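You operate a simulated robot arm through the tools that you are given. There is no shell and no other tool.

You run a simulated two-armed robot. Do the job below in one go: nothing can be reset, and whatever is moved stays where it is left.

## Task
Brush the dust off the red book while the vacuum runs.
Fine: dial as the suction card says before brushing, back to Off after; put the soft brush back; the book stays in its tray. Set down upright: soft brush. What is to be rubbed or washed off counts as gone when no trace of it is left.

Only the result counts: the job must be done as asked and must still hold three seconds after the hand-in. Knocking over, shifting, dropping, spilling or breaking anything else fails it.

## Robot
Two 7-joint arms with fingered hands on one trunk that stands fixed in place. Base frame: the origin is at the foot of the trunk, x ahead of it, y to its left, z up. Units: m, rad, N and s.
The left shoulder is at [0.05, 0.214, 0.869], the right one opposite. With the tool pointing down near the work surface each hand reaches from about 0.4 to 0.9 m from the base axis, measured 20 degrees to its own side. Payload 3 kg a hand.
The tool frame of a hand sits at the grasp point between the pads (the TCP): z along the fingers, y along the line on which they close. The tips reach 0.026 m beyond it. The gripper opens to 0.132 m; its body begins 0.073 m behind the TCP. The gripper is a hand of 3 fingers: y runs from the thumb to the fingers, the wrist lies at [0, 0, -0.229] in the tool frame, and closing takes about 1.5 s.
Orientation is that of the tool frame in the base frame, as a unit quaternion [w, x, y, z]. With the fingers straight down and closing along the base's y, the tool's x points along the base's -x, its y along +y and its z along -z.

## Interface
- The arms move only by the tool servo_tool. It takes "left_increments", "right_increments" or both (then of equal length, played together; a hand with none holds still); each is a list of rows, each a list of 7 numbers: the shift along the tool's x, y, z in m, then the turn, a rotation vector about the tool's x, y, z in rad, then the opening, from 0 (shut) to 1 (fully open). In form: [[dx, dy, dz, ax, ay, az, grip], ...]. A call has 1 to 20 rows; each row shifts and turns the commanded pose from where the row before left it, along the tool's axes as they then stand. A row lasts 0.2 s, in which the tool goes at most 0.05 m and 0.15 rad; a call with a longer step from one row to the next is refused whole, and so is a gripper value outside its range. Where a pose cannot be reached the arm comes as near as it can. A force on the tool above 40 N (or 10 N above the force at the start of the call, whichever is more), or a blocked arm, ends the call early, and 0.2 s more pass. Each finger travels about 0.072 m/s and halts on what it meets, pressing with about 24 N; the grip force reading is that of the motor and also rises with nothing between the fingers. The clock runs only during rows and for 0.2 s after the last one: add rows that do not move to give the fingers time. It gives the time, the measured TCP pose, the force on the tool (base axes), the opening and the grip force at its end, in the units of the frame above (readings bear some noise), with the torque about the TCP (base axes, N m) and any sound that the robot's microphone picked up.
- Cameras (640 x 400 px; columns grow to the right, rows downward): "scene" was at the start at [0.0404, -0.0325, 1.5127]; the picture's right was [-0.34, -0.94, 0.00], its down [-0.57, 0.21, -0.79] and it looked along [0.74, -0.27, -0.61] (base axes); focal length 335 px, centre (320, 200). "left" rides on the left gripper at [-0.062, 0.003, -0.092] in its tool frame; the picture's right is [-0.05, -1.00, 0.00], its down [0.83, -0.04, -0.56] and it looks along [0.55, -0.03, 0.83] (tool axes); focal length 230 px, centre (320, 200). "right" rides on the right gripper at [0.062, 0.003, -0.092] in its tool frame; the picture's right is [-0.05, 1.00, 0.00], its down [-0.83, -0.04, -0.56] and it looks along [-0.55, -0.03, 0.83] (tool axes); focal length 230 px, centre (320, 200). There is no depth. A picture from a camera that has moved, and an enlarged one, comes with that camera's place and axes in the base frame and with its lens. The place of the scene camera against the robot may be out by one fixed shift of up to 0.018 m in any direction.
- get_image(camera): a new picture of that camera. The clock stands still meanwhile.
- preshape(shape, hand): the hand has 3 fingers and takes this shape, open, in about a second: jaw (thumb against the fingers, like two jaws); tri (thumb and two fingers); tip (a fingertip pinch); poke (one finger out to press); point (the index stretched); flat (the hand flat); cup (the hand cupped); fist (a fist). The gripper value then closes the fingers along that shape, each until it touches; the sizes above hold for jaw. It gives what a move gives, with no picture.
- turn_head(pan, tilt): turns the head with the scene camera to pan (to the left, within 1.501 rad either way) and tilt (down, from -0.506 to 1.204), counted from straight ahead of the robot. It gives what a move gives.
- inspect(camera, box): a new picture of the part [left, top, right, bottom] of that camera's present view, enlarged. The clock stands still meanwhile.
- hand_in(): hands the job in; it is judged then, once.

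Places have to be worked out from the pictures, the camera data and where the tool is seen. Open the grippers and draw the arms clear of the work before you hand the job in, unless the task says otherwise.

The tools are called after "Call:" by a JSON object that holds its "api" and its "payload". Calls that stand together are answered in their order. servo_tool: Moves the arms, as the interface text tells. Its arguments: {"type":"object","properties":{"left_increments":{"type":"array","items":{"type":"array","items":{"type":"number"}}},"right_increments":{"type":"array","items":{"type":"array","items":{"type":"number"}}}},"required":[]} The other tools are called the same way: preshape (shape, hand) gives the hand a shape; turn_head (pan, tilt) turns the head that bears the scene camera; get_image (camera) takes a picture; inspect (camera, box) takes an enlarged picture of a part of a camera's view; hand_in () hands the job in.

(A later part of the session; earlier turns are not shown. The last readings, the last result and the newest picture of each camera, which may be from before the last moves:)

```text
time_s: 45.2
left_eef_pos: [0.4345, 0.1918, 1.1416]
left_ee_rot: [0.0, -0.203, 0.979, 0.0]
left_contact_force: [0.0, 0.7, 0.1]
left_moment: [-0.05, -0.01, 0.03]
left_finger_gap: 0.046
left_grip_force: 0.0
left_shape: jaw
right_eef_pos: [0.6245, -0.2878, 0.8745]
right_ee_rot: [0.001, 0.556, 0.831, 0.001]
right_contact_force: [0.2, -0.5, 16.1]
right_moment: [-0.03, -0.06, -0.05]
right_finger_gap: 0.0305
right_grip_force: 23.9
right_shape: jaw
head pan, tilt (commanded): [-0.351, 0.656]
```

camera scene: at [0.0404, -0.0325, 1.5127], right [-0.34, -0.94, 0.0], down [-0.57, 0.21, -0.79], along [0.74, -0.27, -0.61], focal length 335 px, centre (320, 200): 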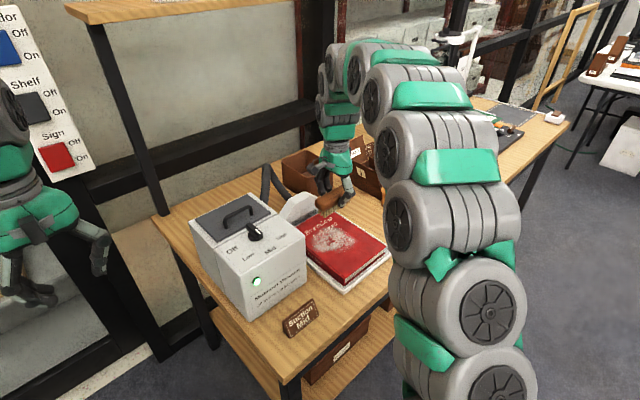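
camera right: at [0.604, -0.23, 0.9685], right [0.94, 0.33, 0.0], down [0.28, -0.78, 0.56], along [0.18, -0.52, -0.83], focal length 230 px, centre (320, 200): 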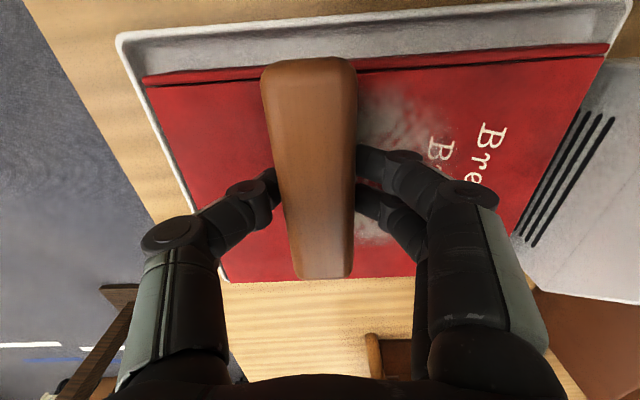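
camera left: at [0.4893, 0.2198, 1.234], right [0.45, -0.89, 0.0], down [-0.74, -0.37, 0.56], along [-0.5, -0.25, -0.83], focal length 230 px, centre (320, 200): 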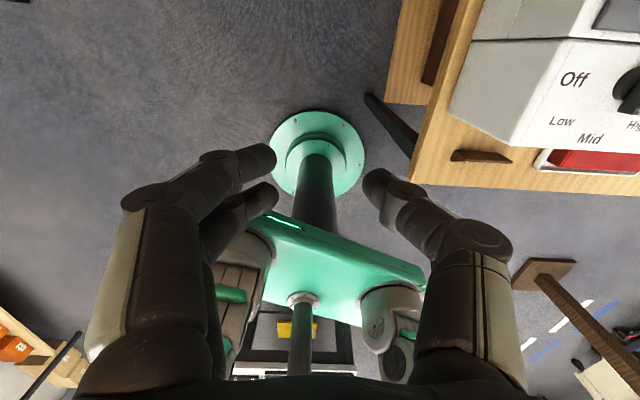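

16 N is more than needed; contact is stiff, about 10 N per mm. I ease 0.8 mm and stroke on across the patch.

Call:
{"api": "servo_tool", "payload": {"right_increments": [[0, 0, -0.0008, 0, 0, 0, 0.0], [0, 0.01, 0, 0, 0, 0, 0.0], [0, 0.01, 0, 0, 0, 0, 0.0], [0, 0.01, 0, 0, 0, 0, 0.0], [0, 0.01, 0, 0, 0, 0, 0.0]]}}

Call:
{"api": "inspect", "payload": {"camera": "scene", "box": [270, 180, 400, 290]}}

Call:
{"api": "get_image", "payload": {"camera": "right"}}

```text
time_s: 46.4
left_eef_pos: [0.4333, 0.1921, 1.1419]
left_ee_rot: [0.0, -0.205, 0.979, 0.0]
left_contact_force: [0.7, -0.7, 0.2]
left_moment: [0.01, 0.03, 0.02]
left_finger_gap: 0.046
left_grip_force: 0.0
left_shape: jaw
right_eef_pos: [0.661, -0.2727, 0.8749]
right_ee_rot: [0.0, 0.556, 0.831, -0.001]
right_contact_force: [-1.7, -0.9, 3.4]
right_moment: [-0.05, 0.06, 0.02]
right_finger_gap: 0.0315
right_grip_force: 23.8
right_shape: jaw
head pan, tilt (commanded): [-0.351, 0.656]
```

```text
3.64 times, centred on (335, 235) of scene
camera zoom: at [0.0403, -0.0324, 1.5127], right [-0.34, -0.94, 0.0], down [-0.57, 0.21, -0.79], along [0.74, -0.27, -0.61], focal length 1217 px, centre (266, 73)
```

zoom: 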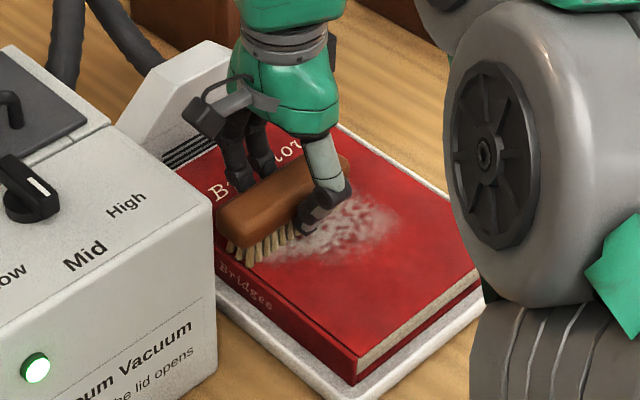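

```text
taken
camera right: at [0.6403, -0.2144, 0.968], right [0.94, 0.33, 0.0], down [0.28, -0.78, 0.55], along [0.18, -0.52, -0.83], focal length 230 px, centre (320, 200)
```

right: 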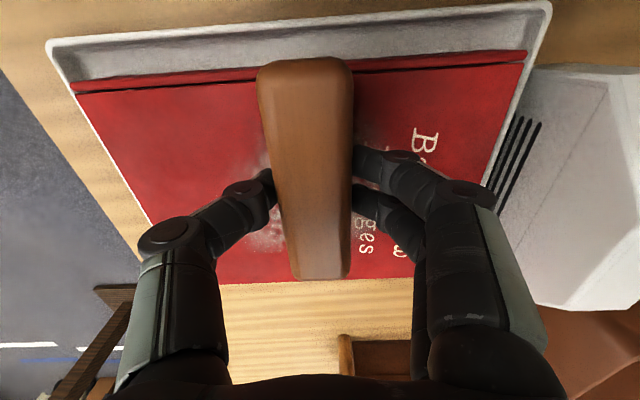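

It works: the touched strip is clean; what is left is the strip skipped when contact was lost and the part to the right. I finish this stroke to the far edge of the patch.

Call:
{"api": "servo_tool", "payload": {"right_increments": [[0, 0.01, 0.0003, 0, 0, 0, 0.0], [0, 0.01, 0, 0, 0, 0, 0.0], [0, 0.01, 0, 0, 0, 0, 0.0], [0, 0.01, 0, 0, 0, 0, 0.0], [0, 0.01, 0, 0, 0, 0, 0.0]]}}

Call:
{"api": "inspect", "payload": {"camera": "scene", "box": [270, 180, 400, 290]}}

Call:
{"api": "get_image", "payload": {"camera": "right"}}

```text
time_s: 47.6
left_eef_pos: [0.4338, 0.1917, 1.1415]
left_ee_rot: [0.0, -0.203, 0.979, 0.0]
left_contact_force: [-0.2, -0.5, 0.7]
left_moment: [0.01, 0.01, 0.0]
left_finger_gap: 0.0457
left_grip_force: 0.1
left_shape: jaw
right_eef_pos: [0.7067, -0.2537, 0.8756]
right_ee_rot: [0.0, 0.556, 0.831, 0.001]
right_contact_force: [-2.4, -0.5, 3.1]
right_moment: [-0.01, 0.04, 0.04]
right_finger_gap: 0.0312
right_grip_force: 24.4
right_shape: jaw
head pan, tilt (commanded): [-0.351, 0.656]
```

```text
3.64 times, centred on (335, 235) of scene
camera zoom: at [0.0403, -0.0325, 1.5127], right [-0.34, -0.94, 0.0], down [-0.57, 0.21, -0.79], along [0.74, -0.27, -0.61], focal length 1217 px, centre (266, 73)
```

zoom: 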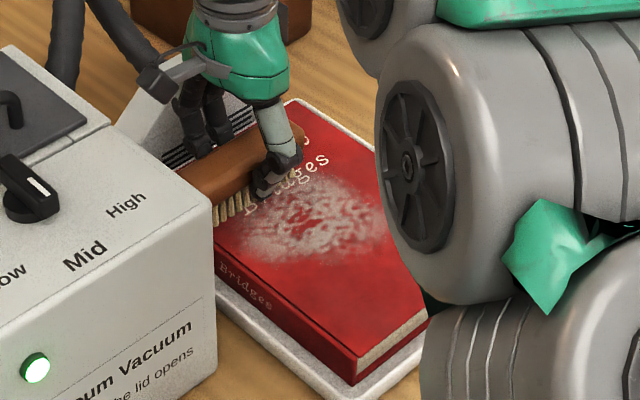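

```text
taken
camera right: at [0.6865, -0.1955, 0.9679], right [0.94, 0.33, 0.0], down [0.28, -0.78, 0.56], along [0.18, -0.52, -0.83], focal length 230 px, centre (320, 200)
```

right: 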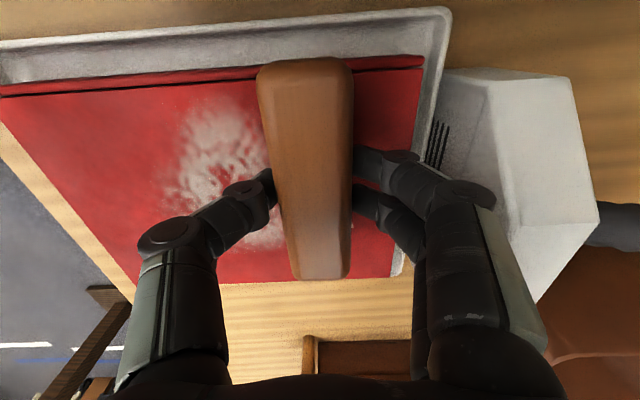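

The stroke passed but the dust looks hardly changed, so the press was probably too light. I press about 1 mm harder (≈10–14 N) and stroke back over the patch.

Call:
{"api": "servo_tool", "payload": {"right_increments": [[0, 0, 0.001, 0, 0, 0, 0.0], [0, -0.01, 0, 0, 0, 0, 0.0], [0, -0.01, 0, 0, 0, 0, 0.0], [0, -0.01, 0, 0, 0, 0, 0.0], [0, -0.01, 0, 0, 0, 0, 0.0]]}}

Call:
{"api": "inspect", "payload": {"camera": "scene", "box": [270, 180, 400, 290]}}

Call:
{"api": "inspect", "payload": {"camera": "right", "box": [100, 40, 420, 290]}}

```text
time_s: 48.8
left_eef_pos: [0.4337, 0.1926, 1.142]
left_ee_rot: [0.0, -0.205, 0.979, 0.0]
left_contact_force: [0.6, -0.2, 0.6]
left_moment: [0.0, 0.01, 0.01]
left_finger_gap: 0.0459
left_grip_force: 0.0
left_shape: jaw
right_eef_pos: [0.6693, -0.2689, 0.8743]
right_ee_rot: [-0.001, 0.557, 0.831, 0.001]
right_contact_force: [6.9, 2.5, 13.8]
right_moment: [0.11, -0.29, 0.02]
right_finger_gap: 0.0314
right_grip_force: 24.0
right_shape: jaw
head pan, tilt (commanded): [-0.351, 0.656]
```

```text
3.64 times, centred on (335, 235) of scene
camera zoom: at [0.0403, -0.0324, 1.5128], right [-0.34, -0.94, 0.0], down [-0.57, 0.21, -0.79], along [0.74, -0.27, -0.61], focal length 1217 px, centre (266, 73)
```

zoom: 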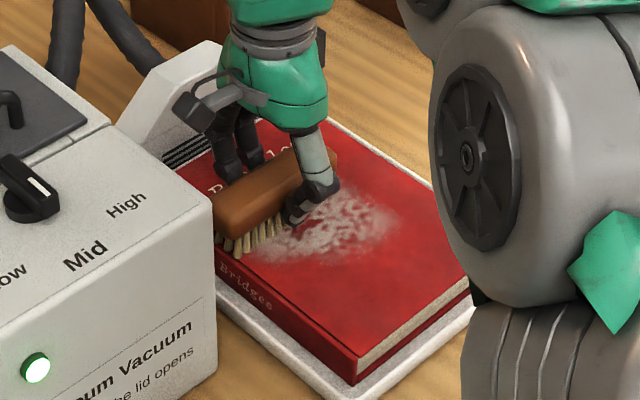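

```text
1.60 times, centred on (260, 165) of right
camera zoom: at [0.6493, -0.21, 0.9671], right [0.94, 0.33, 0.0], down [0.28, -0.78, 0.56], along [0.18, -0.52, -0.83], focal length 368 px, centre (416, 256)
```

zoom: 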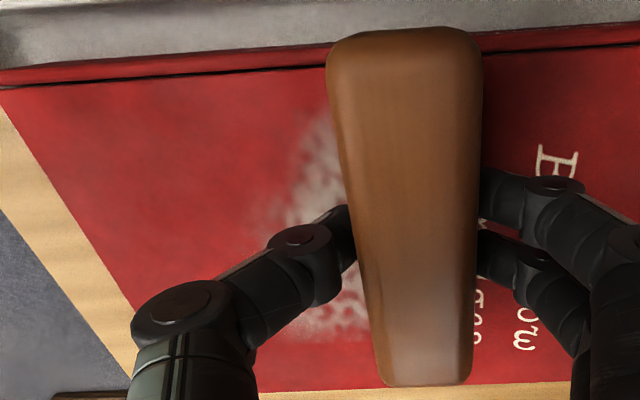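

Friction of 7 N shows proper rubbing. I continue this stroke back to the robot-side edge of the patch.

Call:
{"api": "servo_tool", "payload": {"right_increments": [[0, -0.01, 0, 0, 0, 0, 0.0], [0, -0.01, 0, 0, 0, 0, 0.0], [0, -0.01, 0, 0, 0, 0, 0.0], [0, -0.01, 0, 0, 0, 0, 0.0], [0, -0.01, 0, 0, 0, 0, 0.0], [0, -0.01, 0, 0, 0, 0, 0.0], [0, -0.01, 0, 0, 0, 0, 0.0], [0, -0.01, 0, 0, 0, 0, 0.0]]}}

Call:
{"api": "inspect", "payload": {"camera": "scene", "box": [270, 180, 400, 290]}}

Call:
{"api": "get_image", "payload": {"camera": "right"}}

```text
time_s: 50.6
left_eef_pos: [0.4331, 0.1914, 1.1424]
left_ee_rot: [0.0, -0.205, 0.979, 0.0]
left_contact_force: [0.0, -0.7, -0.5]
left_moment: [-0.03, -0.01, -0.01]
left_finger_gap: 0.0459
left_grip_force: 0.2
left_shape: jaw
right_eef_pos: [0.5963, -0.3004, 0.8742]
right_ee_rot: [0.0, 0.556, 0.831, 0.0]
right_contact_force: [4.2, 1.0, 7.7]
right_moment: [0.09, -0.19, -0.02]
right_finger_gap: 0.0315
right_grip_force: 24.1
right_shape: jaw
head pan, tilt (commanded): [-0.351, 0.656]
```

```text
3.64 times, centred on (335, 235) of scene
camera zoom: at [0.0403, -0.0324, 1.5127], right [-0.34, -0.94, 0.0], down [-0.57, 0.21, -0.79], along [0.74, -0.27, -0.61], focal length 1217 px, centre (266, 73)
```

zoom: 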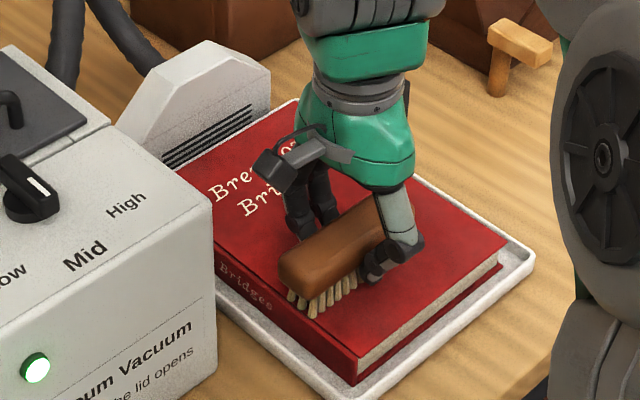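

```text
taken
camera right: at [0.5756, -0.2415, 0.9671], right [0.94, 0.33, 0.0], down [0.28, -0.78, 0.56], along [0.18, -0.52, -0.83], focal length 230 px, centre (320, 200)
```

right: 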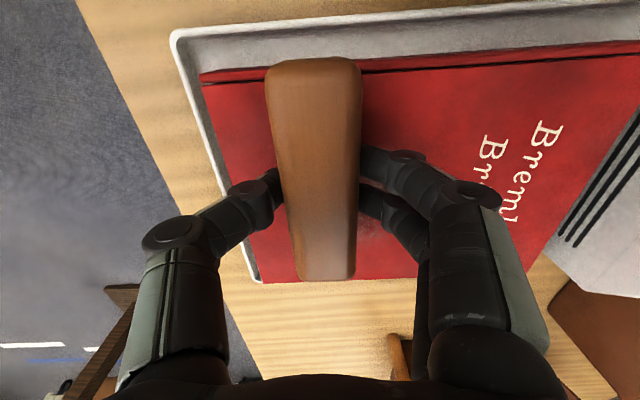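

The lane is clean down to the red cover. Now I lift slightly, shift 4.5 cm to the right for the second lane, and set down again with the same press.

Call:
{"api": "servo_tool", "payload": {"right_increments": [[0, 0, -0.006, 0, 0, 0, 0.0], [-0.0225, -0.005, 0, 0, 0, 0, 0.0], [-0.0225, -0.005, 0, 0, 0, 0, 0.0], [0, 0, 0.003, 0, 0, 0, 0.0], [0, 0, 0.0025, 0, 0, 0, 0.0], [0, 0, 0, 0, 0, 0, 0.0]]}}

Call:
{"api": "inspect", "payload": {"camera": "scene", "box": [270, 180, 400, 290]}}

Call:
{"api": "inspect", "payload": {"camera": "right", "box": [200, 20, 560, 290]}}

```text
time_s: 52.0
left_eef_pos: [0.4339, 0.1914, 1.1425]
left_ee_rot: [0.0, -0.204, 0.979, 0.0]
left_contact_force: [-0.8, -0.3, 0.3]
left_moment: [-0.02, 0.0, 0.02]
left_finger_gap: 0.046
left_grip_force: 0.0
left_shape: jaw
right_eef_pos: [0.6044, -0.3453, 0.8742]
right_ee_rot: [-0.001, 0.556, 0.831, 0.0]
right_contact_force: [-1.9, -0.5, 7.3]
right_moment: [0.03, -0.03, 0.03]
right_finger_gap: 0.0316
right_grip_force: 23.3
right_shape: jaw
head pan, tilt (commanded): [-0.351, 0.656]
```

```text
3.64 times, centred on (335, 235) of scene
camera zoom: at [0.0403, -0.0324, 1.5128], right [-0.34, -0.94, 0.0], down [-0.57, 0.21, -0.79], along [0.74, -0.27, -0.61], focal length 1217 px, centre (266, 73)
```

zoom: 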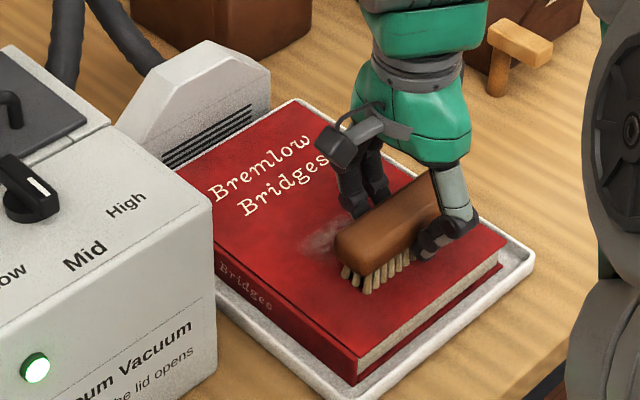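

```text
1.48 times, centred on (380, 155) of right
camera zoom: at [0.5832, -0.2871, 0.9673], right [0.94, 0.33, 0.0], down [0.28, -0.78, 0.56], along [0.18, -0.52, -0.83], focal length 341 px, centre (231, 267)
```

zoom: 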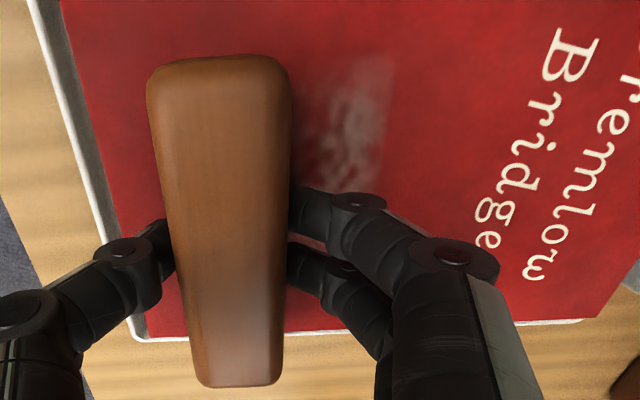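

Faint traces remain in the middle, and this lane overlaps them. Pressing slightly more, I stroke forward over the whole patch length.

Call:
{"api": "servo_tool", "payload": {"right_increments": [[0, 0, 0.0005, 0, 0, 0, 0.0], [0, 0.01, 0, 0, 0, 0, 0.0], [0, 0.01, 0, 0, 0, 0, 0.0], [0, 0.01, 0, 0, 0, 0, 0.0], [0, 0.01, 0, 0, 0, 0, 0.0], [0, 0.01, 0, 0, 0, 0, 0.0], [0, 0.01, 0, 0, 0, 0, 0.0], [0, 0.01, 0, 0, 0, 0, 0.0], [0, 0.01, 0, 0, 0, 0, 0.0], [0, 0.01, 0, 0, 0, 0, 0.0], [0, 0.01, 0, 0, 0, 0, 0.0], [0, 0.01, 0, 0, 0, 0, 0.0], [0, 0.01, 0, 0, 0, 0, 0.0], [0, 0.01, 0, 0, 0, 0, 0.0]]}}

Call:
{"api": "inspect", "payload": {"camera": "scene", "box": [270, 180, 400, 290]}}

Call:
{"api": "get_image", "payload": {"camera": "right"}}

```text
time_s: 55.0
left_eef_pos: [0.4338, 0.1917, 1.1426]
left_ee_rot: [0.0, -0.205, 0.979, 0.0]
left_contact_force: [0.7, -0.6, 0.6]
left_moment: [-0.03, -0.01, 0.0]
left_finger_gap: 0.046
left_grip_force: 0.0
left_shape: jaw
right_eef_pos: [0.7243, -0.2964, 0.8747]
right_ee_rot: [0.0, 0.557, 0.83, 0.001]
right_contact_force: [-5.5, -2.8, 9.9]
right_moment: [-0.07, 0.18, 0.04]
right_finger_gap: 0.0321
right_grip_force: 23.8
right_shape: jaw
head pan, tilt (commanded): [-0.351, 0.656]
```

```text
3.64 times, centred on (335, 235) of scene
camera zoom: at [0.0402, -0.0324, 1.5128], right [-0.34, -0.94, 0.0], down [-0.57, 0.21, -0.79], along [0.74, -0.27, -0.61], focal length 1217 px, centre (266, 73)
```

zoom: 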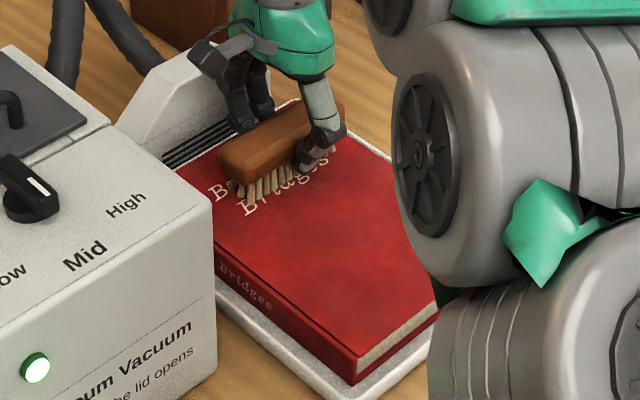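

```text
taken
camera right: at [0.7036, -0.2377, 0.9665], right [0.94, 0.33, 0.0], down [0.28, -0.78, 0.56], along [0.18, -0.52, -0.83], focal length 230 px, centre (320, 200)
```

right: 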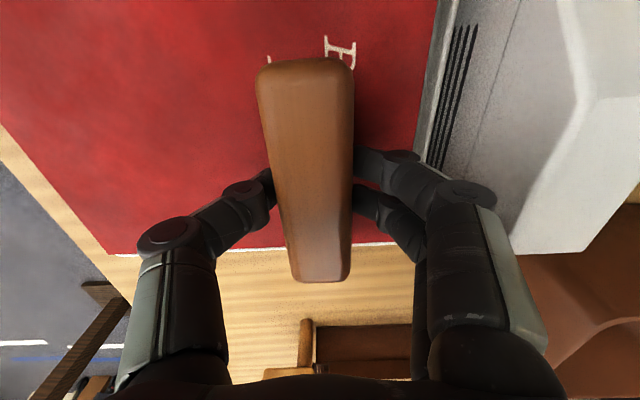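

The cover looks clean. For thoroughness I stroke back in a lane slightly further right, then check closely for any faint remainder.

Call:
{"api": "servo_tool", "payload": {"right_increments": [[-0.008, -0.005, 0, 0, 0, 0, 0.0], [0, -0.01, 0, 0, 0, 0, 0.0], [0, -0.01, 0, 0, 0, 0, 0.0], [0, -0.01, 0, 0, 0, 0, 0.0], [0, -0.01, 0, 0, 0, 0, 0.0], [0, -0.01, 0, 0, 0, 0, 0.0], [0, -0.01, 0, 0, 0, 0, 0.0], [0, -0.01, 0, 0, 0, 0, 0.0], [0, -0.01, 0, 0, 0, 0, 0.0], [0, -0.01, 0, 0, 0, 0, 0.0], [0, -0.01, 0, 0, 0, 0, 0.0], [0, -0.01, 0, 0, 0, 0, 0.0], [0, -0.01, 0, 0, 0, 0, 0.0], [0, -0.01, 0, 0, 0, 0, 0.0]]}}

Call:
{"api": "inspect", "payload": {"camera": "scene", "box": [290, 200, 390, 280]}}

Call:
{"api": "get_image", "payload": {"camera": "right"}}

```text
time_s: 58.0
left_eef_pos: [0.4328, 0.1908, 1.1424]
left_ee_rot: [0.001, -0.204, 0.979, 0.0]
left_contact_force: [0.4, 0.0, 0.6]
left_moment: [0.01, 0.0, 0.0]
left_finger_gap: 0.046
left_grip_force: 0.0
left_shape: jaw
right_eef_pos: [0.6034, -0.355, 0.8735]
right_ee_rot: [0.0, 0.556, 0.831, 0.0]
right_contact_force: [0.4, 0.6, 2.0]
right_moment: [0.04, -0.03, 0.0]
right_finger_gap: 0.0319
right_grip_force: 24.3
right_shape: jaw
head pan, tilt (commanded): [-0.351, 0.656]
```

```text
5.00 times, centred on (340, 240) of scene
camera zoom: at [0.0404, -0.0325, 1.5127], right [-0.34, -0.94, 0.0], down [-0.57, 0.21, -0.79], along [0.74, -0.27, -0.61], focal length 1674 px, centre (220, 0)
```

zoom: 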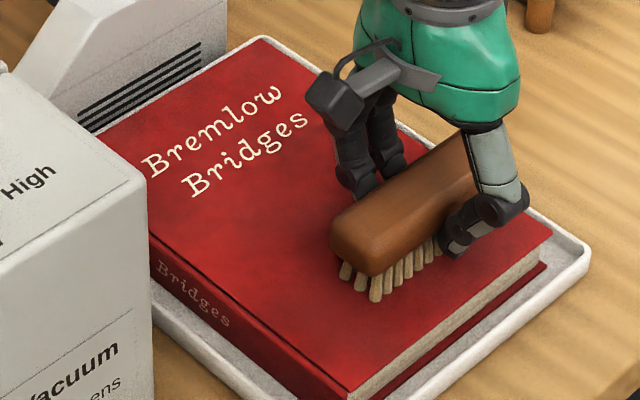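

```text
taken
camera right: at [0.5822, -0.2957, 0.9664], right [0.94, 0.33, 0.0], down [0.28, -0.78, 0.56], along [0.18, -0.52, -0.83], focal length 230 px, centre (320, 200)
```

right: 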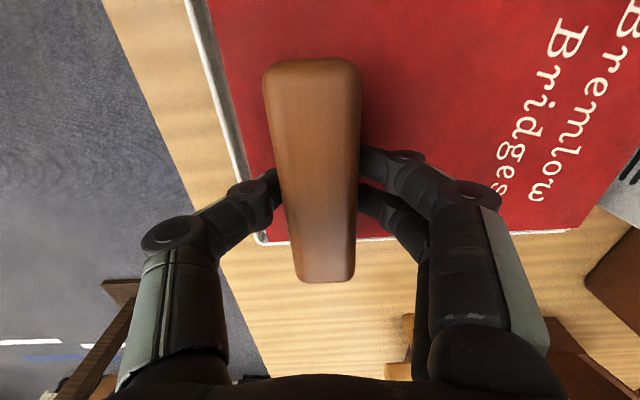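

No dust visible. One more forward pass over the left and middle part with a firm press, to make sure nothing faint is left there.

Call:
{"api": "servo_tool", "payload": {"right_increments": [[0, 0, -0.006, 0, 0, 0, 0.0], [0.027, 0, 0, 0, 0, 0, 0.0], [0.027, 0, 0, 0, 0, 0, 0.0], [0, 0, 0.003, 0, 0, 0, 0.0], [0, 0, 0.0035, 0, 0, 0, 0.0], [0, 0.01, 0, 0, 0, 0, 0.0], [0, 0.01, 0, 0, 0, 0, 0.0], [0, 0.01, 0, 0, 0, 0, 0.0], [0, 0.01, 0, 0, 0, 0, 0.0]]}}

Call:
{"api": "get_image", "payload": {"camera": "right"}}

```text
time_s: 60.0
left_eef_pos: [0.4344, 0.1915, 1.1428]
left_ee_rot: [0.0, -0.205, 0.979, 0.0]
left_contact_force: [-0.1, -0.1, 0.1]
left_moment: [-0.04, -0.02, 0.01]
left_finger_gap: 0.046
left_grip_force: 0.1
left_shape: jaw
right_eef_pos: [0.6194, -0.2887, 0.8742]
right_ee_rot: [-0.001, 0.557, 0.831, 0.001]
right_contact_force: [-2.4, -0.1, 3.0]
right_moment: [-0.05, 0.14, 0.01]
right_finger_gap: 0.0316
right_grip_force: 23.5
right_shape: jaw
head pan, tilt (commanded): [-0.351, 0.656]
```

```text
taken
camera right: at [0.5988, -0.2309, 0.9662], right [0.94, 0.33, 0.0], down [0.28, -0.78, 0.56], along [0.18, -0.52, -0.83], focal length 230 px, centre (320, 200)
```

right: 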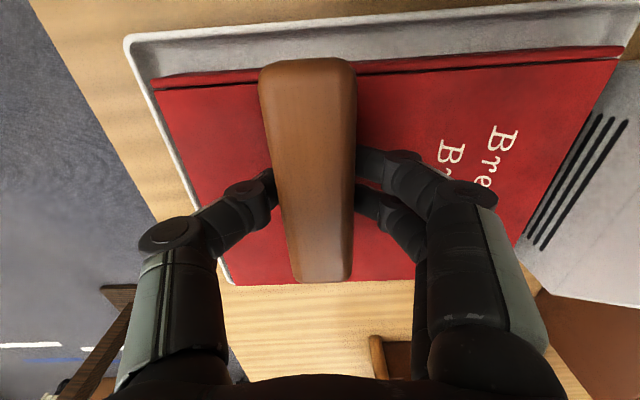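

Clean here too. I press 0.8 mm more and finish the pass to the far edge.

Call:
{"api": "servo_tool", "payload": {"right_increments": [[0, 0, 0.0008, 0, 0, 0, 0.0], [0, 0.01, 0, 0, 0, 0, 0.0], [0, 0.01, 0, 0, 0, 0, 0.0], [0, 0.01, 0, 0, 0, 0, 0.0], [0, 0.01, 0, 0, 0, 0, 0.0], [0, 0.01, 0, 0, 0, 0, 0.0], [0, 0.01, 0, 0, 0, 0, 0.0], [0, 0.01, 0, 0, 0, 0, 0.0], [0, 0.01, 0, 0, 0, 0, 0.0], [0, 0.01, 0, 0, 0, 0, 0.0], [0, 0.005, 0, 0, 0, 0, 0.0]]}}

Call:
{"api": "inspect", "payload": {"camera": "scene", "box": [290, 200, 390, 280]}}

Call:
{"api": "get_image", "payload": {"camera": "right"}}

```text
time_s: 62.4
left_eef_pos: [0.4332, 0.1923, 1.1416]
left_ee_rot: [-0.001, -0.204, 0.979, 0.0]
left_contact_force: [0.7, -0.1, 0.2]
left_moment: [-0.02, -0.03, 0.03]
left_finger_gap: 0.0458
left_grip_force: 0.0
left_shape: jaw
right_eef_pos: [0.7073, -0.2531, 0.8727]
right_ee_rot: [0.0, 0.555, 0.832, 0.0]
right_contact_force: [0.5, 1.4, -0.5]
right_moment: [-0.01, -0.01, -0.02]
right_finger_gap: 0.0298
right_grip_force: 23.9
right_shape: jaw
head pan, tilt (commanded): [-0.351, 0.656]
```

```text
5.00 times, centred on (340, 240) of scene
camera zoom: at [0.0404, -0.0325, 1.5127], right [-0.34, -0.94, 0.0], down [-0.57, 0.21, -0.79], along [0.74, -0.27, -0.61], focal length 1674 px, centre (220, 0)
```

zoom: 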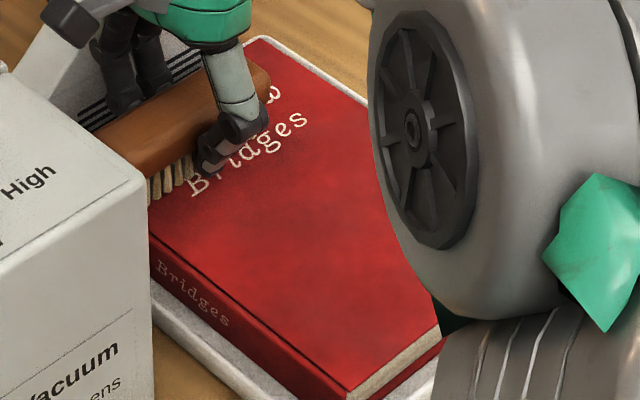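

```text
taken
camera right: at [0.6865, -0.1944, 0.9651], right [0.94, 0.33, 0.0], down [0.28, -0.78, 0.56], along [0.18, -0.52, -0.83], focal length 230 px, centre (320, 200)
```

right: 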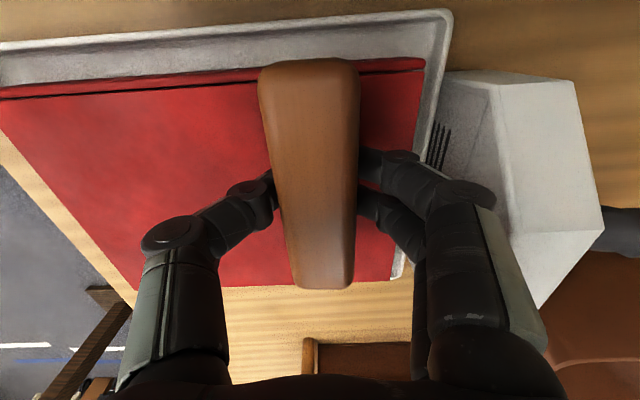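

The whole patch area shows plain red. The force is zero as the brush has slipped a couple of millimetres up in the grip; that is enough brushing. I lift, carry the brush back over its place at z ≈ 0.99, and turn it to its original yaw.

Call:
{"api": "servo_tool", "payload": {"right_increments": [[0, 0, -0.04, 0, 0, 0, 0.0], [0, 0, -0.04, 0, 0, 0, 0.0], [0, 0, -0.04, 0, 0, 0, 0.0], [-0.0301, -0.0283, 0, 0, 0, 0, 0.0], [-0.0301, -0.0283, 0, 0, 0, 0, 0.0], [-0.0301, -0.0283, 0, 0, 0, 0, 0.0], [-0.0301, -0.0283, 0, 0, 0, 0, 0.0], [-0.0301, -0.0283, 0, 0, 0, 0, 0.0], [-0.0301, -0.0283, 0, 0, 0, 0, 0.0], [0, 0, 0, 0, 0, -0.1425, 0.0], [0, 0, 0, 0, 0, -0.1425, 0.0], [0, 0, 0, 0, 0, -0.1425, 0.0], [0, 0, 0, 0, 0, -0.1425, 0.0], [0, 0, 0, 0, 0, -0.1425, 0.0], [0, 0, 0, 0, 0, -0.1425, 0.0], [0, 0, 0, 0, 0, -0.1425, 0.0], [0, 0, 0, 0, 0, -0.1425, 0.0], [0, 0, 0, 0, 0, -0.1425, 0.0], [0, 0, 0, 0, 0, -0.1425, 0.0], [0, 0, 0, 0, 0, -0.1425, 0.0]]}}

Call:
{"api": "get_image", "payload": {"camera": "right"}}

Call:
{"api": "inspect", "payload": {"camera": "scene", "box": [290, 200, 400, 290]}}

Call:
{"api": "inspect", "payload": {"camera": "scene", "box": [350, 160, 450, 240]}}

```text
time_s: 66.6
left_eef_pos: [0.4333, 0.1924, 1.1426]
left_ee_rot: [0.0, -0.204, 0.979, 0.001]
left_contact_force: [0.0, 0.1, -0.5]
left_moment: [0.0, 0.01, -0.03]
left_finger_gap: 0.0457
left_grip_force: 0.1
left_shape: jaw
right_eef_pos: [0.6189, -0.4856, 0.9911]
right_ee_rot: [-0.001, -0.194, 0.981, 0.0]
right_contact_force: [0.1, 0.0, -0.7]
right_moment: [0.01, 0.03, 0.02]
right_finger_gap: 0.0297
right_grip_force: 24.2
right_shape: jaw
head pan, tilt (commanded): [-0.351, 0.656]
```

```text
taken
camera right: at [0.5606, -0.5051, 1.0847], right [-0.33, 0.94, 0.0], down [0.79, 0.28, 0.55], along [0.52, 0.18, -0.83], focal length 230 px, centre (320, 200)
```

right: 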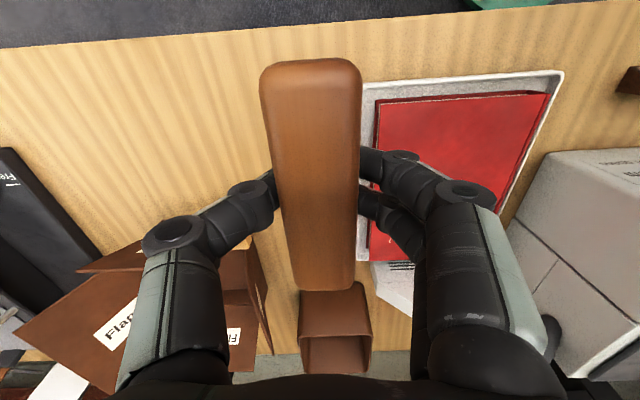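

```text
4.44 times, centred on (345, 245) of scene
camera zoom: at [0.0404, -0.0325, 1.5127], right [-0.34, -0.94, 0.0], down [-0.57, 0.21, -0.79], along [0.74, -0.27, -0.61], focal length 1488 px, centre (209, 0)
```

zoom: 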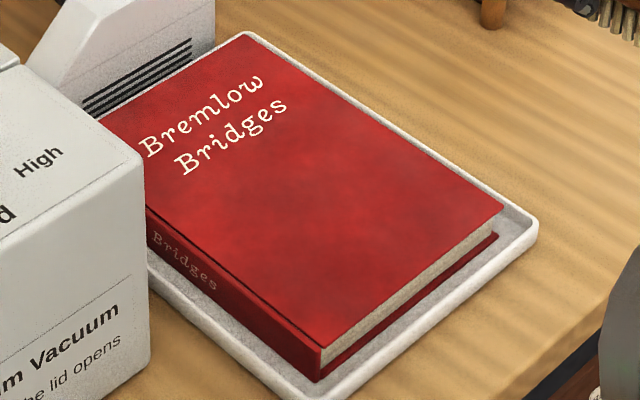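

```text
5.00 times, centred on (400, 200) of scene
camera zoom: at [0.0404, -0.0325, 1.5127], right [-0.34, -0.94, 0.0], down [-0.57, 0.21, -0.79], along [0.74, -0.27, -0.61], focal length 1674 px, centre (-80, 200)
```

zoom: 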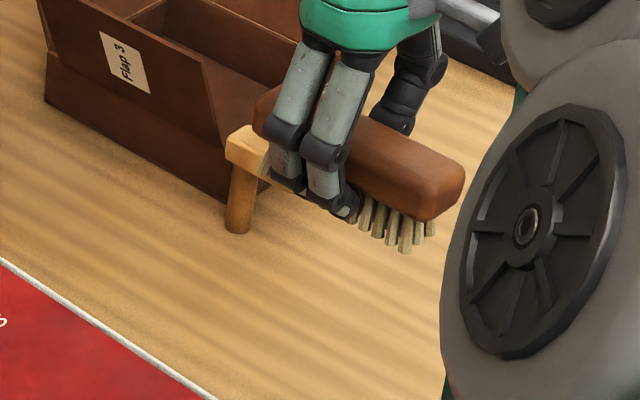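

The book looks clean from here. I'll enlarge the former dust area to look for any faint remainder before setting down the brush.

Call:
{"api": "inspect", "payload": {"camera": "scene", "box": [305, 215, 365, 260]}}

Call:
{"api": "inspect", "payload": {"camera": "right", "box": [360, 60, 560, 260]}}

```text
8.89 times, centred on (335, 238) of scene
camera zoom: at [0.0404, -0.0325, 1.5127], right [-0.34, -0.94, 0.0], down [-0.57, 0.21, -0.79], along [0.74, -0.27, -0.61], focal length 2975 px, centre (187, -133)
```

zoom: 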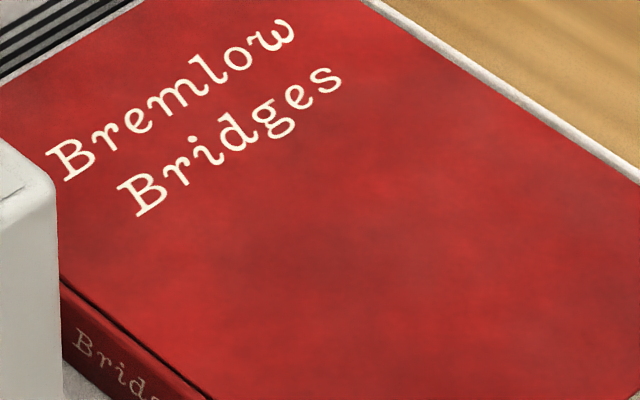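

```text
2.00 times, centred on (460, 160) of right
camera zoom: at [0.5606, -0.5051, 1.0847], right [-0.33, 0.94, 0.0], down [0.79, 0.28, 0.55], along [0.52, 0.18, -0.83], focal length 460 px, centre (40, 280)
```

zoom: 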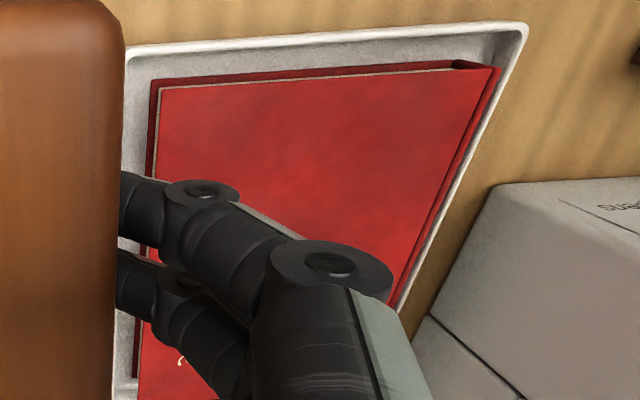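

No grey remains visible here. For a closer look from another side, and since it must go there anyway, I bring the left hand back above the dial and use its camera on the book, while the right hand holds the brush still.

Call:
{"api": "servo_tool", "payload": {"left_increments": [[-0.0057, -0.0396, 0.0, 0, 0, 0, 0.35], [-0.0057, -0.0396, 0.0, 0, 0, 0, 0.35], [-0.0057, -0.0396, 0.0, 0, 0, 0, 0.35], [-0.0057, -0.0396, 0.0, 0, 0, 0, 0.35], [-0.0057, -0.0396, 0.0, 0, 0, 0, 0.35], [-0.0057, -0.0396, 0.005, 0, 0, 0, 0.35], [-0.0057, -0.0396, 0.005, 0, 0, 0, 0.35], [-0.0057, -0.0396, 0.005, 0, 0, 0, 0.35], [0, 0, 0, 0, 0, 0, 0.35]]}}

Call:
{"api": "get_image", "payload": {"camera": "left"}}

Call:
{"api": "inspect", "payload": {"camera": "left", "box": [390, 20, 570, 200]}}

```text
time_s: 68.6
left_eef_pos: [0.6027, -0.0825, 1.1245]
left_ee_rot: [-0.001, -0.205, 0.979, 0.001]
left_contact_force: [-0.7, 0.5, -0.2]
left_moment: [-0.02, 0.04, -0.03]
left_finger_gap: 0.0461
left_grip_force: 0.0
left_shape: jaw
right_eef_pos: [0.6188, -0.4851, 0.992]
right_ee_rot: [0.0, -0.191, 0.982, 0.0]
right_contact_force: [-0.3, 0.5, -0.8]
right_moment: [0.03, -0.01, -0.01]
right_finger_gap: 0.0297
right_grip_force: 23.9
right_shape: jaw
head pan, tilt (commanded): [-0.351, 0.656]
```

```text
taken
camera left: at [0.6585, -0.0549, 1.2166], right [0.45, -0.89, 0.0], down [-0.74, -0.37, 0.56], along [-0.5, -0.25, -0.83], focal length 230 px, centre (320, 200)
```

left: 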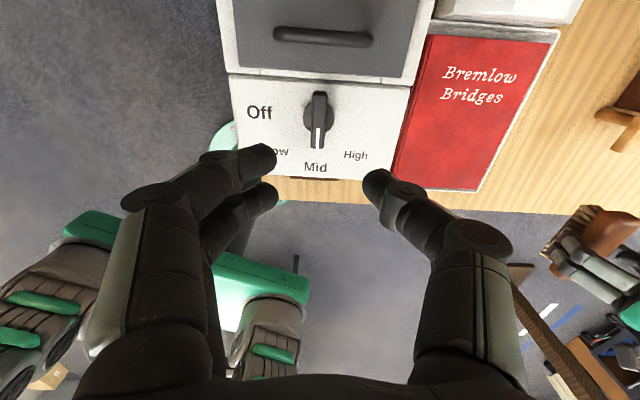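

```text
2.22 times, centred on (480, 110) of left
camera zoom: at [0.6585, -0.0549, 1.2166], right [0.45, -0.89, 0.0], down [-0.74, -0.37, 0.56], along [-0.5, -0.25, -0.83], focal length 511 px, centre (-36, 400)
```

zoom: 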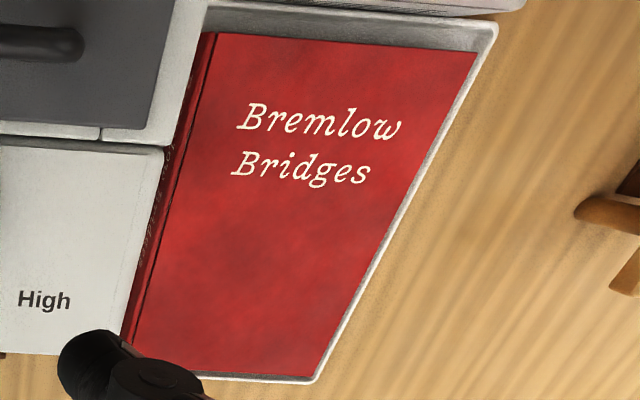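

All clean from this side as well. Now the brush goes back: the right hand descends straight over its former place, first to z ≈ 0.852.

Call:
{"api": "servo_tool", "payload": {"right_increments": [[0, 0, 0.035, 0, 0, 0, 0.0], [0, 0, 0.035, 0, 0, 0, 0.0], [0, 0, 0.035, 0, 0, 0, 0.0], [0, 0, 0.025, 0, 0, 0, 0.0], [0, 0, 0.01, 0, 0, 0, 0.0], [0, 0, 0, 0, 0, 0, 0.0]]}}

Call:
{"api": "get_image", "payload": {"camera": "right"}}

Call:
{"api": "inspect", "payload": {"camera": "scene", "box": [350, 180, 450, 260]}}

```text
time_s: 70.0
left_eef_pos: [0.6033, -0.0831, 1.1245]
left_ee_rot: [0.0, -0.204, 0.979, 0.0]
left_contact_force: [-0.3, -0.2, -0.3]
left_moment: [-0.01, 0.03, -0.03]
left_finger_gap: 0.0461
left_grip_force: 0.0
left_shape: jaw
right_eef_pos: [0.6188, -0.4857, 0.8527]
right_ee_rot: [0.0, -0.192, 0.981, 0.0]
right_contact_force: [-0.2, 0.6, -0.5]
right_moment: [-0.03, 0.02, 0.01]
right_finger_gap: 0.0294
right_grip_force: 24.1
right_shape: jaw
head pan, tilt (commanded): [-0.351, 0.656]
```

```text
taken
camera right: at [0.5603, -0.5059, 0.9451], right [-0.33, 0.94, 0.0], down [0.79, 0.27, 0.56], along [0.52, 0.18, -0.83], focal length 230 px, centre (320, 200)
```

right: 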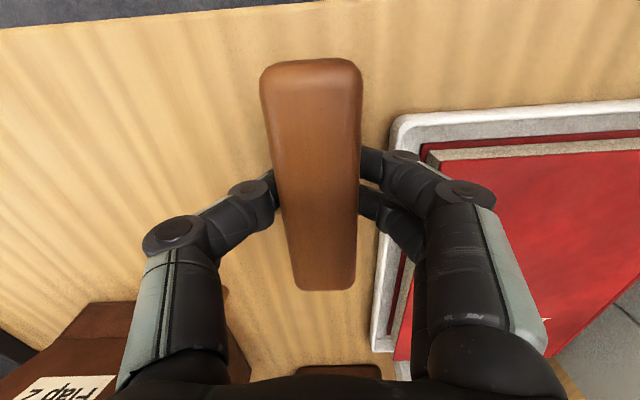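

```text
5.00 times, centred on (400, 220) of scene
camera zoom: at [0.0404, -0.0325, 1.5127], right [-0.34, -0.94, 0.0], down [-0.57, 0.21, -0.79], along [0.74, -0.27, -0.61], focal length 1674 px, centre (-80, 100)
```

zoom: 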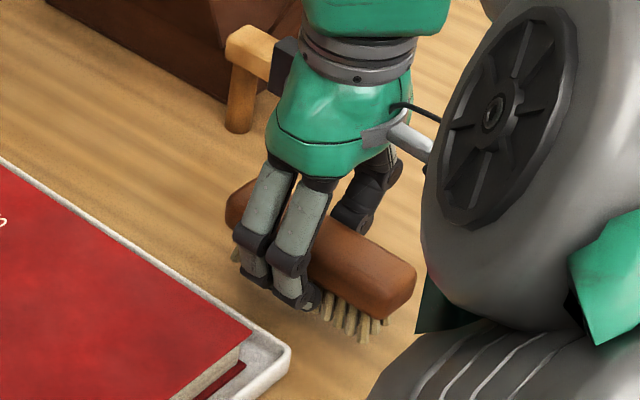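

No contact yet, directly above its old spot. I lower in 3–4 mm steps until the table is felt.

Call:
{"api": "servo_tool", "payload": {"right_increments": [[0, 0, 0.004, 0, 0, 0, 0.0], [0, 0, 0.004, 0, 0, 0, 0.0], [0, 0, 0.003, 0, 0, 0, 0.0], [0, 0, 0, 0, 0, 0, 0.0]]}}

```text
time_s: 71.0
left_eef_pos: [0.6028, -0.0834, 1.1249]
left_ee_rot: [0.0, -0.204, 0.979, -0.001]
left_contact_force: [-0.4, -0.5, 0.4]
left_moment: [-0.02, 0.01, -0.01]
left_finger_gap: 0.0461
left_grip_force: 0.1
left_shape: jaw
right_eef_pos: [0.6191, -0.4864, 0.8409]
right_ee_rot: [0.001, -0.192, 0.981, 0.0]
right_contact_force: [0.2, -0.2, -1.3]
right_moment: [-0.01, -0.02, -0.01]
right_finger_gap: 0.0297
right_grip_force: 24.2
right_shape: jaw
head pan, tilt (commanded): [-0.351, 0.656]
```

Still free at 0.841, as expected after the small slip. Continuing down in 1.5 mm steps.

Call:
{"api": "servo_tool", "payload": {"right_increments": [[0, 0, 0.0015, 0, 0, 0, 0.0], [0, 0, 0.0015, 0, 0, 0, 0.0], [0, 0, 0, 0, 0, 0, 0.0]]}}

Call:
{"api": "inspect", "payload": {"camera": "scene", "box": [350, 180, 450, 260]}}

```text
time_s: 71.8
left_eef_pos: [0.6033, -0.0833, 1.1242]
left_ee_rot: [0.0, -0.204, 0.979, 0.0]
left_contact_force: [-0.4, 0.5, 0.0]
left_moment: [-0.01, 0.0, 0.01]
left_finger_gap: 0.0457
left_grip_force: 0.0
left_shape: jaw
right_eef_pos: [0.6194, -0.4848, 0.8396]
right_ee_rot: [0.0, -0.192, 0.981, 0.0]
right_contact_force: [-0.1, 0.5, -1.2]
right_moment: [0.0, -0.03, 0.0]
right_finger_gap: 0.0296
right_grip_force: 24.0
right_shape: jaw
head pan, tilt (commanded): [-0.351, 0.656]
```

```text
5.00 times, centred on (400, 220) of scene
camera zoom: at [0.0404, -0.0325, 1.5127], right [-0.34, -0.94, 0.0], down [-0.57, 0.21, -0.79], along [0.74, -0.27, -0.61], focal length 1674 px, centre (-80, 100)
```

zoom: 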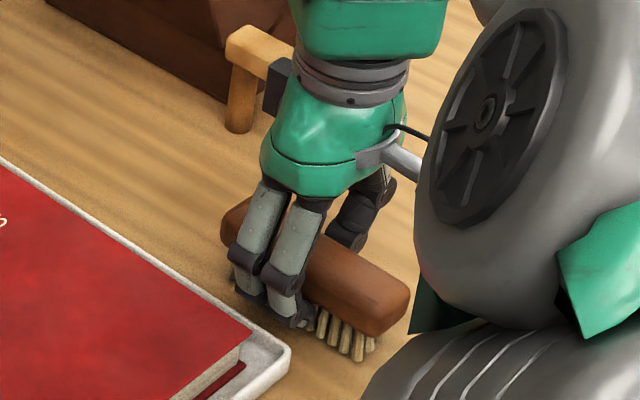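

Still free; bristles look about at table level. Two more 1.5 mm steps.

Call:
{"api": "servo_tool", "payload": {"right_increments": [[0, 0, 0.0015, 0, 0, 0, 0.0], [0, 0, 0.0015, 0, 0, 0, 0.0], [0, 0, 0, 0, 0, 0, 0.0]]}}

```text
time_s: 72.6
left_eef_pos: [0.6028, -0.0833, 1.1249]
left_ee_rot: [0.0, -0.204, 0.979, -0.001]
left_contact_force: [-0.1, -0.6, -0.3]
left_moment: [-0.02, 0.03, 0.02]
left_finger_gap: 0.0459
left_grip_force: 0.0
left_shape: jaw
right_eef_pos: [0.6193, -0.4857, 0.8349]
right_ee_rot: [-0.001, -0.192, 0.981, 0.0]
right_contact_force: [-0.7, 0.4, -0.9]
right_moment: [0.04, 0.01, 0.02]
right_finger_gap: 0.0291
right_grip_force: 24.1
right_shape: jaw
head pan, tilt (commanded): [-0.351, 0.656]
```

Still no table contact at 0.835. Two more 1.5 mm steps, with the finger tips still about 1.5 cm above the table.

Call:
{"api": "servo_tool", "payload": {"right_increments": [[0, 0, 0.0015, 0, 0, 0, 0.0], [0, 0, 0.0015, 0, 0, 0, 0.0], [0, 0, 0, 0, 0, 0, 0.0]]}}

Call:
{"api": "inspect", "payload": {"camera": "scene", "box": [370, 210, 430, 255]}}

Call:
{"api": "get_image", "payload": {"camera": "right"}}

```text
time_s: 73.4
left_eef_pos: [0.6037, -0.0826, 1.1258]
left_ee_rot: [0.0, -0.204, 0.979, 0.0]
left_contact_force: [0.6, 0.2, 0.2]
left_moment: [-0.02, 0.01, -0.01]
left_finger_gap: 0.0459
left_grip_force: 0.0
left_shape: jaw
right_eef_pos: [0.6192, -0.4858, 0.8319]
right_ee_rot: [0.001, -0.192, 0.981, -0.001]
right_contact_force: [-0.9, 0.2, 13.5]
right_moment: [0.19, 0.09, -0.01]
right_finger_gap: 0.0298
right_grip_force: 23.7
right_shape: jaw
head pan, tilt (commanded): [-0.351, 0.656]
```

```text
8.89 times, centred on (400, 232) of scene
camera zoom: at [0.0402, -0.0323, 1.5128], right [-0.34, -0.94, 0.0], down [-0.57, 0.21, -0.79], along [0.74, -0.27, -0.61], focal length 2975 px, centre (-391, -89)
```

zoom: 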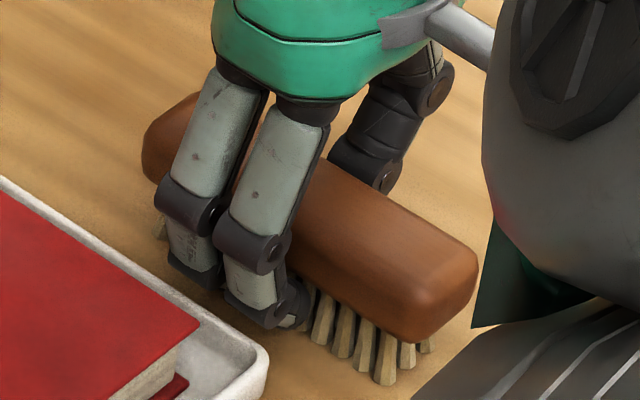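

```text
taken
camera right: at [0.5604, -0.5049, 0.9256], right [-0.33, 0.94, 0.0], down [0.79, 0.27, 0.56], along [0.53, 0.18, -0.83], focal length 230 px, centre (320, 200)
```

right: 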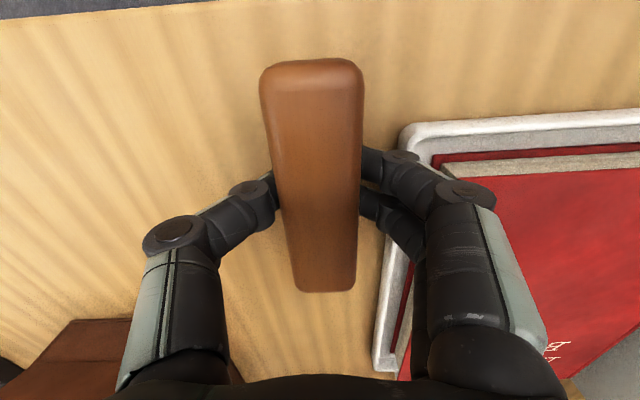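

The table is felt (13 N): the brush stands on its bristles. I ease off slightly and open the jaws just a little (tray and book are close), then check.

Call:
{"api": "servo_tool", "payload": {"right_increments": [[0, 0, -0.0008, 0, 0, 0, 0.0], [0, 0, 0, 0, 0, 0, 0.24], [0, 0, 0, 0, 0, 0, 0.27], [0, 0, 0, 0, 0, 0, 0.29], [0, 0, 0, 0, 0, 0, 0.29]]}}

Call:
{"api": "get_image", "payload": {"camera": "right"}}

Call:
{"api": "inspect", "payload": {"camera": "scene", "box": [360, 200, 440, 260]}}

```text
time_s: 74.6
left_eef_pos: [0.6041, -0.0832, 1.1257]
left_ee_rot: [0.0, -0.204, 0.979, 0.0]
left_contact_force: [-0.2, 0.8, -0.7]
left_moment: [0.01, -0.01, -0.02]
left_finger_gap: 0.0459
left_grip_force: 0.1
left_shape: jaw
right_eef_pos: [0.6183, -0.4849, 0.8332]
right_ee_rot: [0.0, -0.192, 0.981, -0.001]
right_contact_force: [0.5, 0.1, 0.0]
right_moment: [0.01, -0.04, -0.02]
right_finger_gap: 0.0379
right_grip_force: 0.1
right_shape: jaw
head pan, tilt (commanded): [-0.351, 0.656]
```

```text
taken
camera right: at [0.5599, -0.505, 0.9255], right [-0.33, 0.94, 0.0], down [0.79, 0.27, 0.56], along [0.52, 0.18, -0.83], focal length 230 px, centre (320, 200)
```

right: 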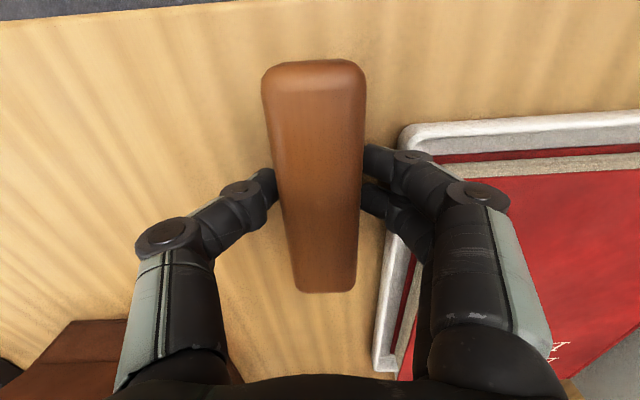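

```text
6.67 times, centred on (400, 230) of scene
camera zoom: at [0.0404, -0.0325, 1.5127], right [-0.34, -0.94, 0.0], down [-0.57, 0.21, -0.79], along [0.74, -0.27, -0.61], focal length 2232 px, centre (-213, 0)
```

zoom: 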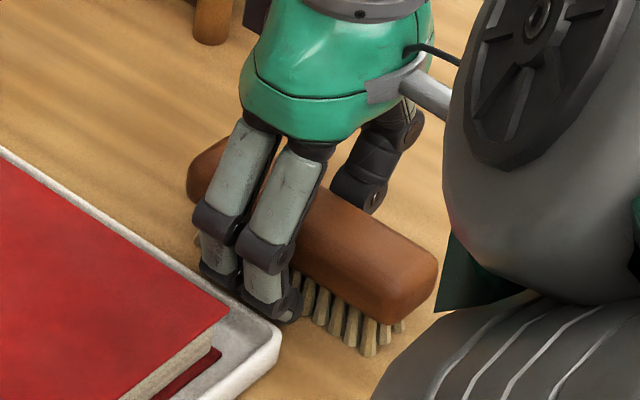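

Released and standing on its bristles. I rise slowly and straight up.

Call:
{"api": "servo_tool", "payload": {"right_increments": [[0, 0, -0.004, 0, 0, 0, 0.3], [0, 0, -0.006, 0, 0, 0, 0.32], [0, 0, -0.01, 0, 0, 0, 0.34], [0, 0, -0.02, 0, 0, 0, 0.36], [0, 0, -0.03, 0, 0, 0, 0.4], [0, 0, -0.04, 0, 0, 0, 0.4], [0, 0, -0.04, 0, 0, 0, 0.4], [0, 0, 0, 0, 0, 0, 0.4]]}}

Call:
{"api": "get_image", "payload": {"camera": "right"}}

Call:
{"api": "inspect", "payload": {"camera": "scene", "box": [340, 180, 460, 270]}}

```text
time_s: 76.4
left_eef_pos: [0.6029, -0.0827, 1.1259]
left_ee_rot: [0.0, -0.204, 0.979, 0.0]
left_contact_force: [-0.6, 0.3, -0.6]
left_moment: [-0.02, 0.02, 0.04]
left_finger_gap: 0.0457
left_grip_force: 0.1
left_shape: jaw
right_eef_pos: [0.6182, -0.4854, 0.9833]
right_ee_rot: [0.0, -0.192, 0.981, 0.0]
right_contact_force: [0.7, -0.1, 0.2]
right_moment: [0.02, -0.01, 0.0]
right_finger_gap: 0.0524
right_grip_force: 0.0
right_shape: jaw
head pan, tilt (commanded): [-0.351, 0.656]
```

```text
taken
camera right: at [0.5595, -0.5054, 1.0756], right [-0.33, 0.94, 0.0], down [0.79, 0.27, 0.55], along [0.52, 0.18, -0.83], focal length 230 px, centre (320, 200)
```

right: 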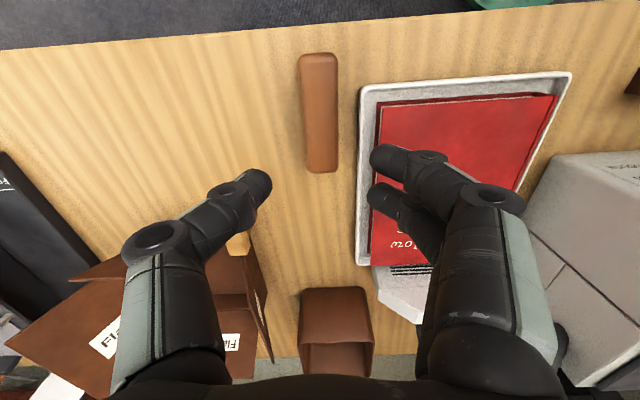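

```text
4.44 times, centred on (400, 225) of scene
camera zoom: at [0.0404, -0.0325, 1.5127], right [-0.34, -0.94, 0.0], down [-0.57, 0.21, -0.79], along [0.74, -0.27, -0.61], focal length 1488 px, centre (-36, 89)
```

zoom: 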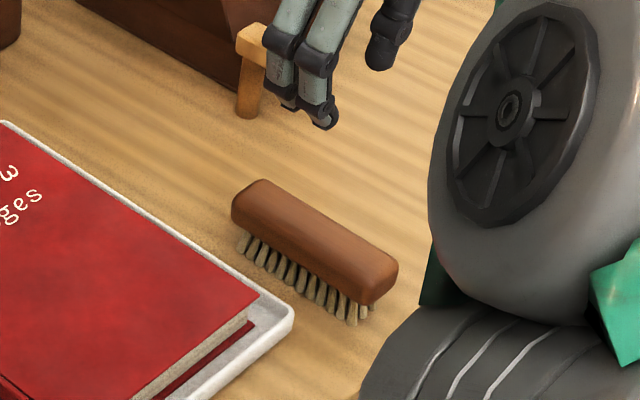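

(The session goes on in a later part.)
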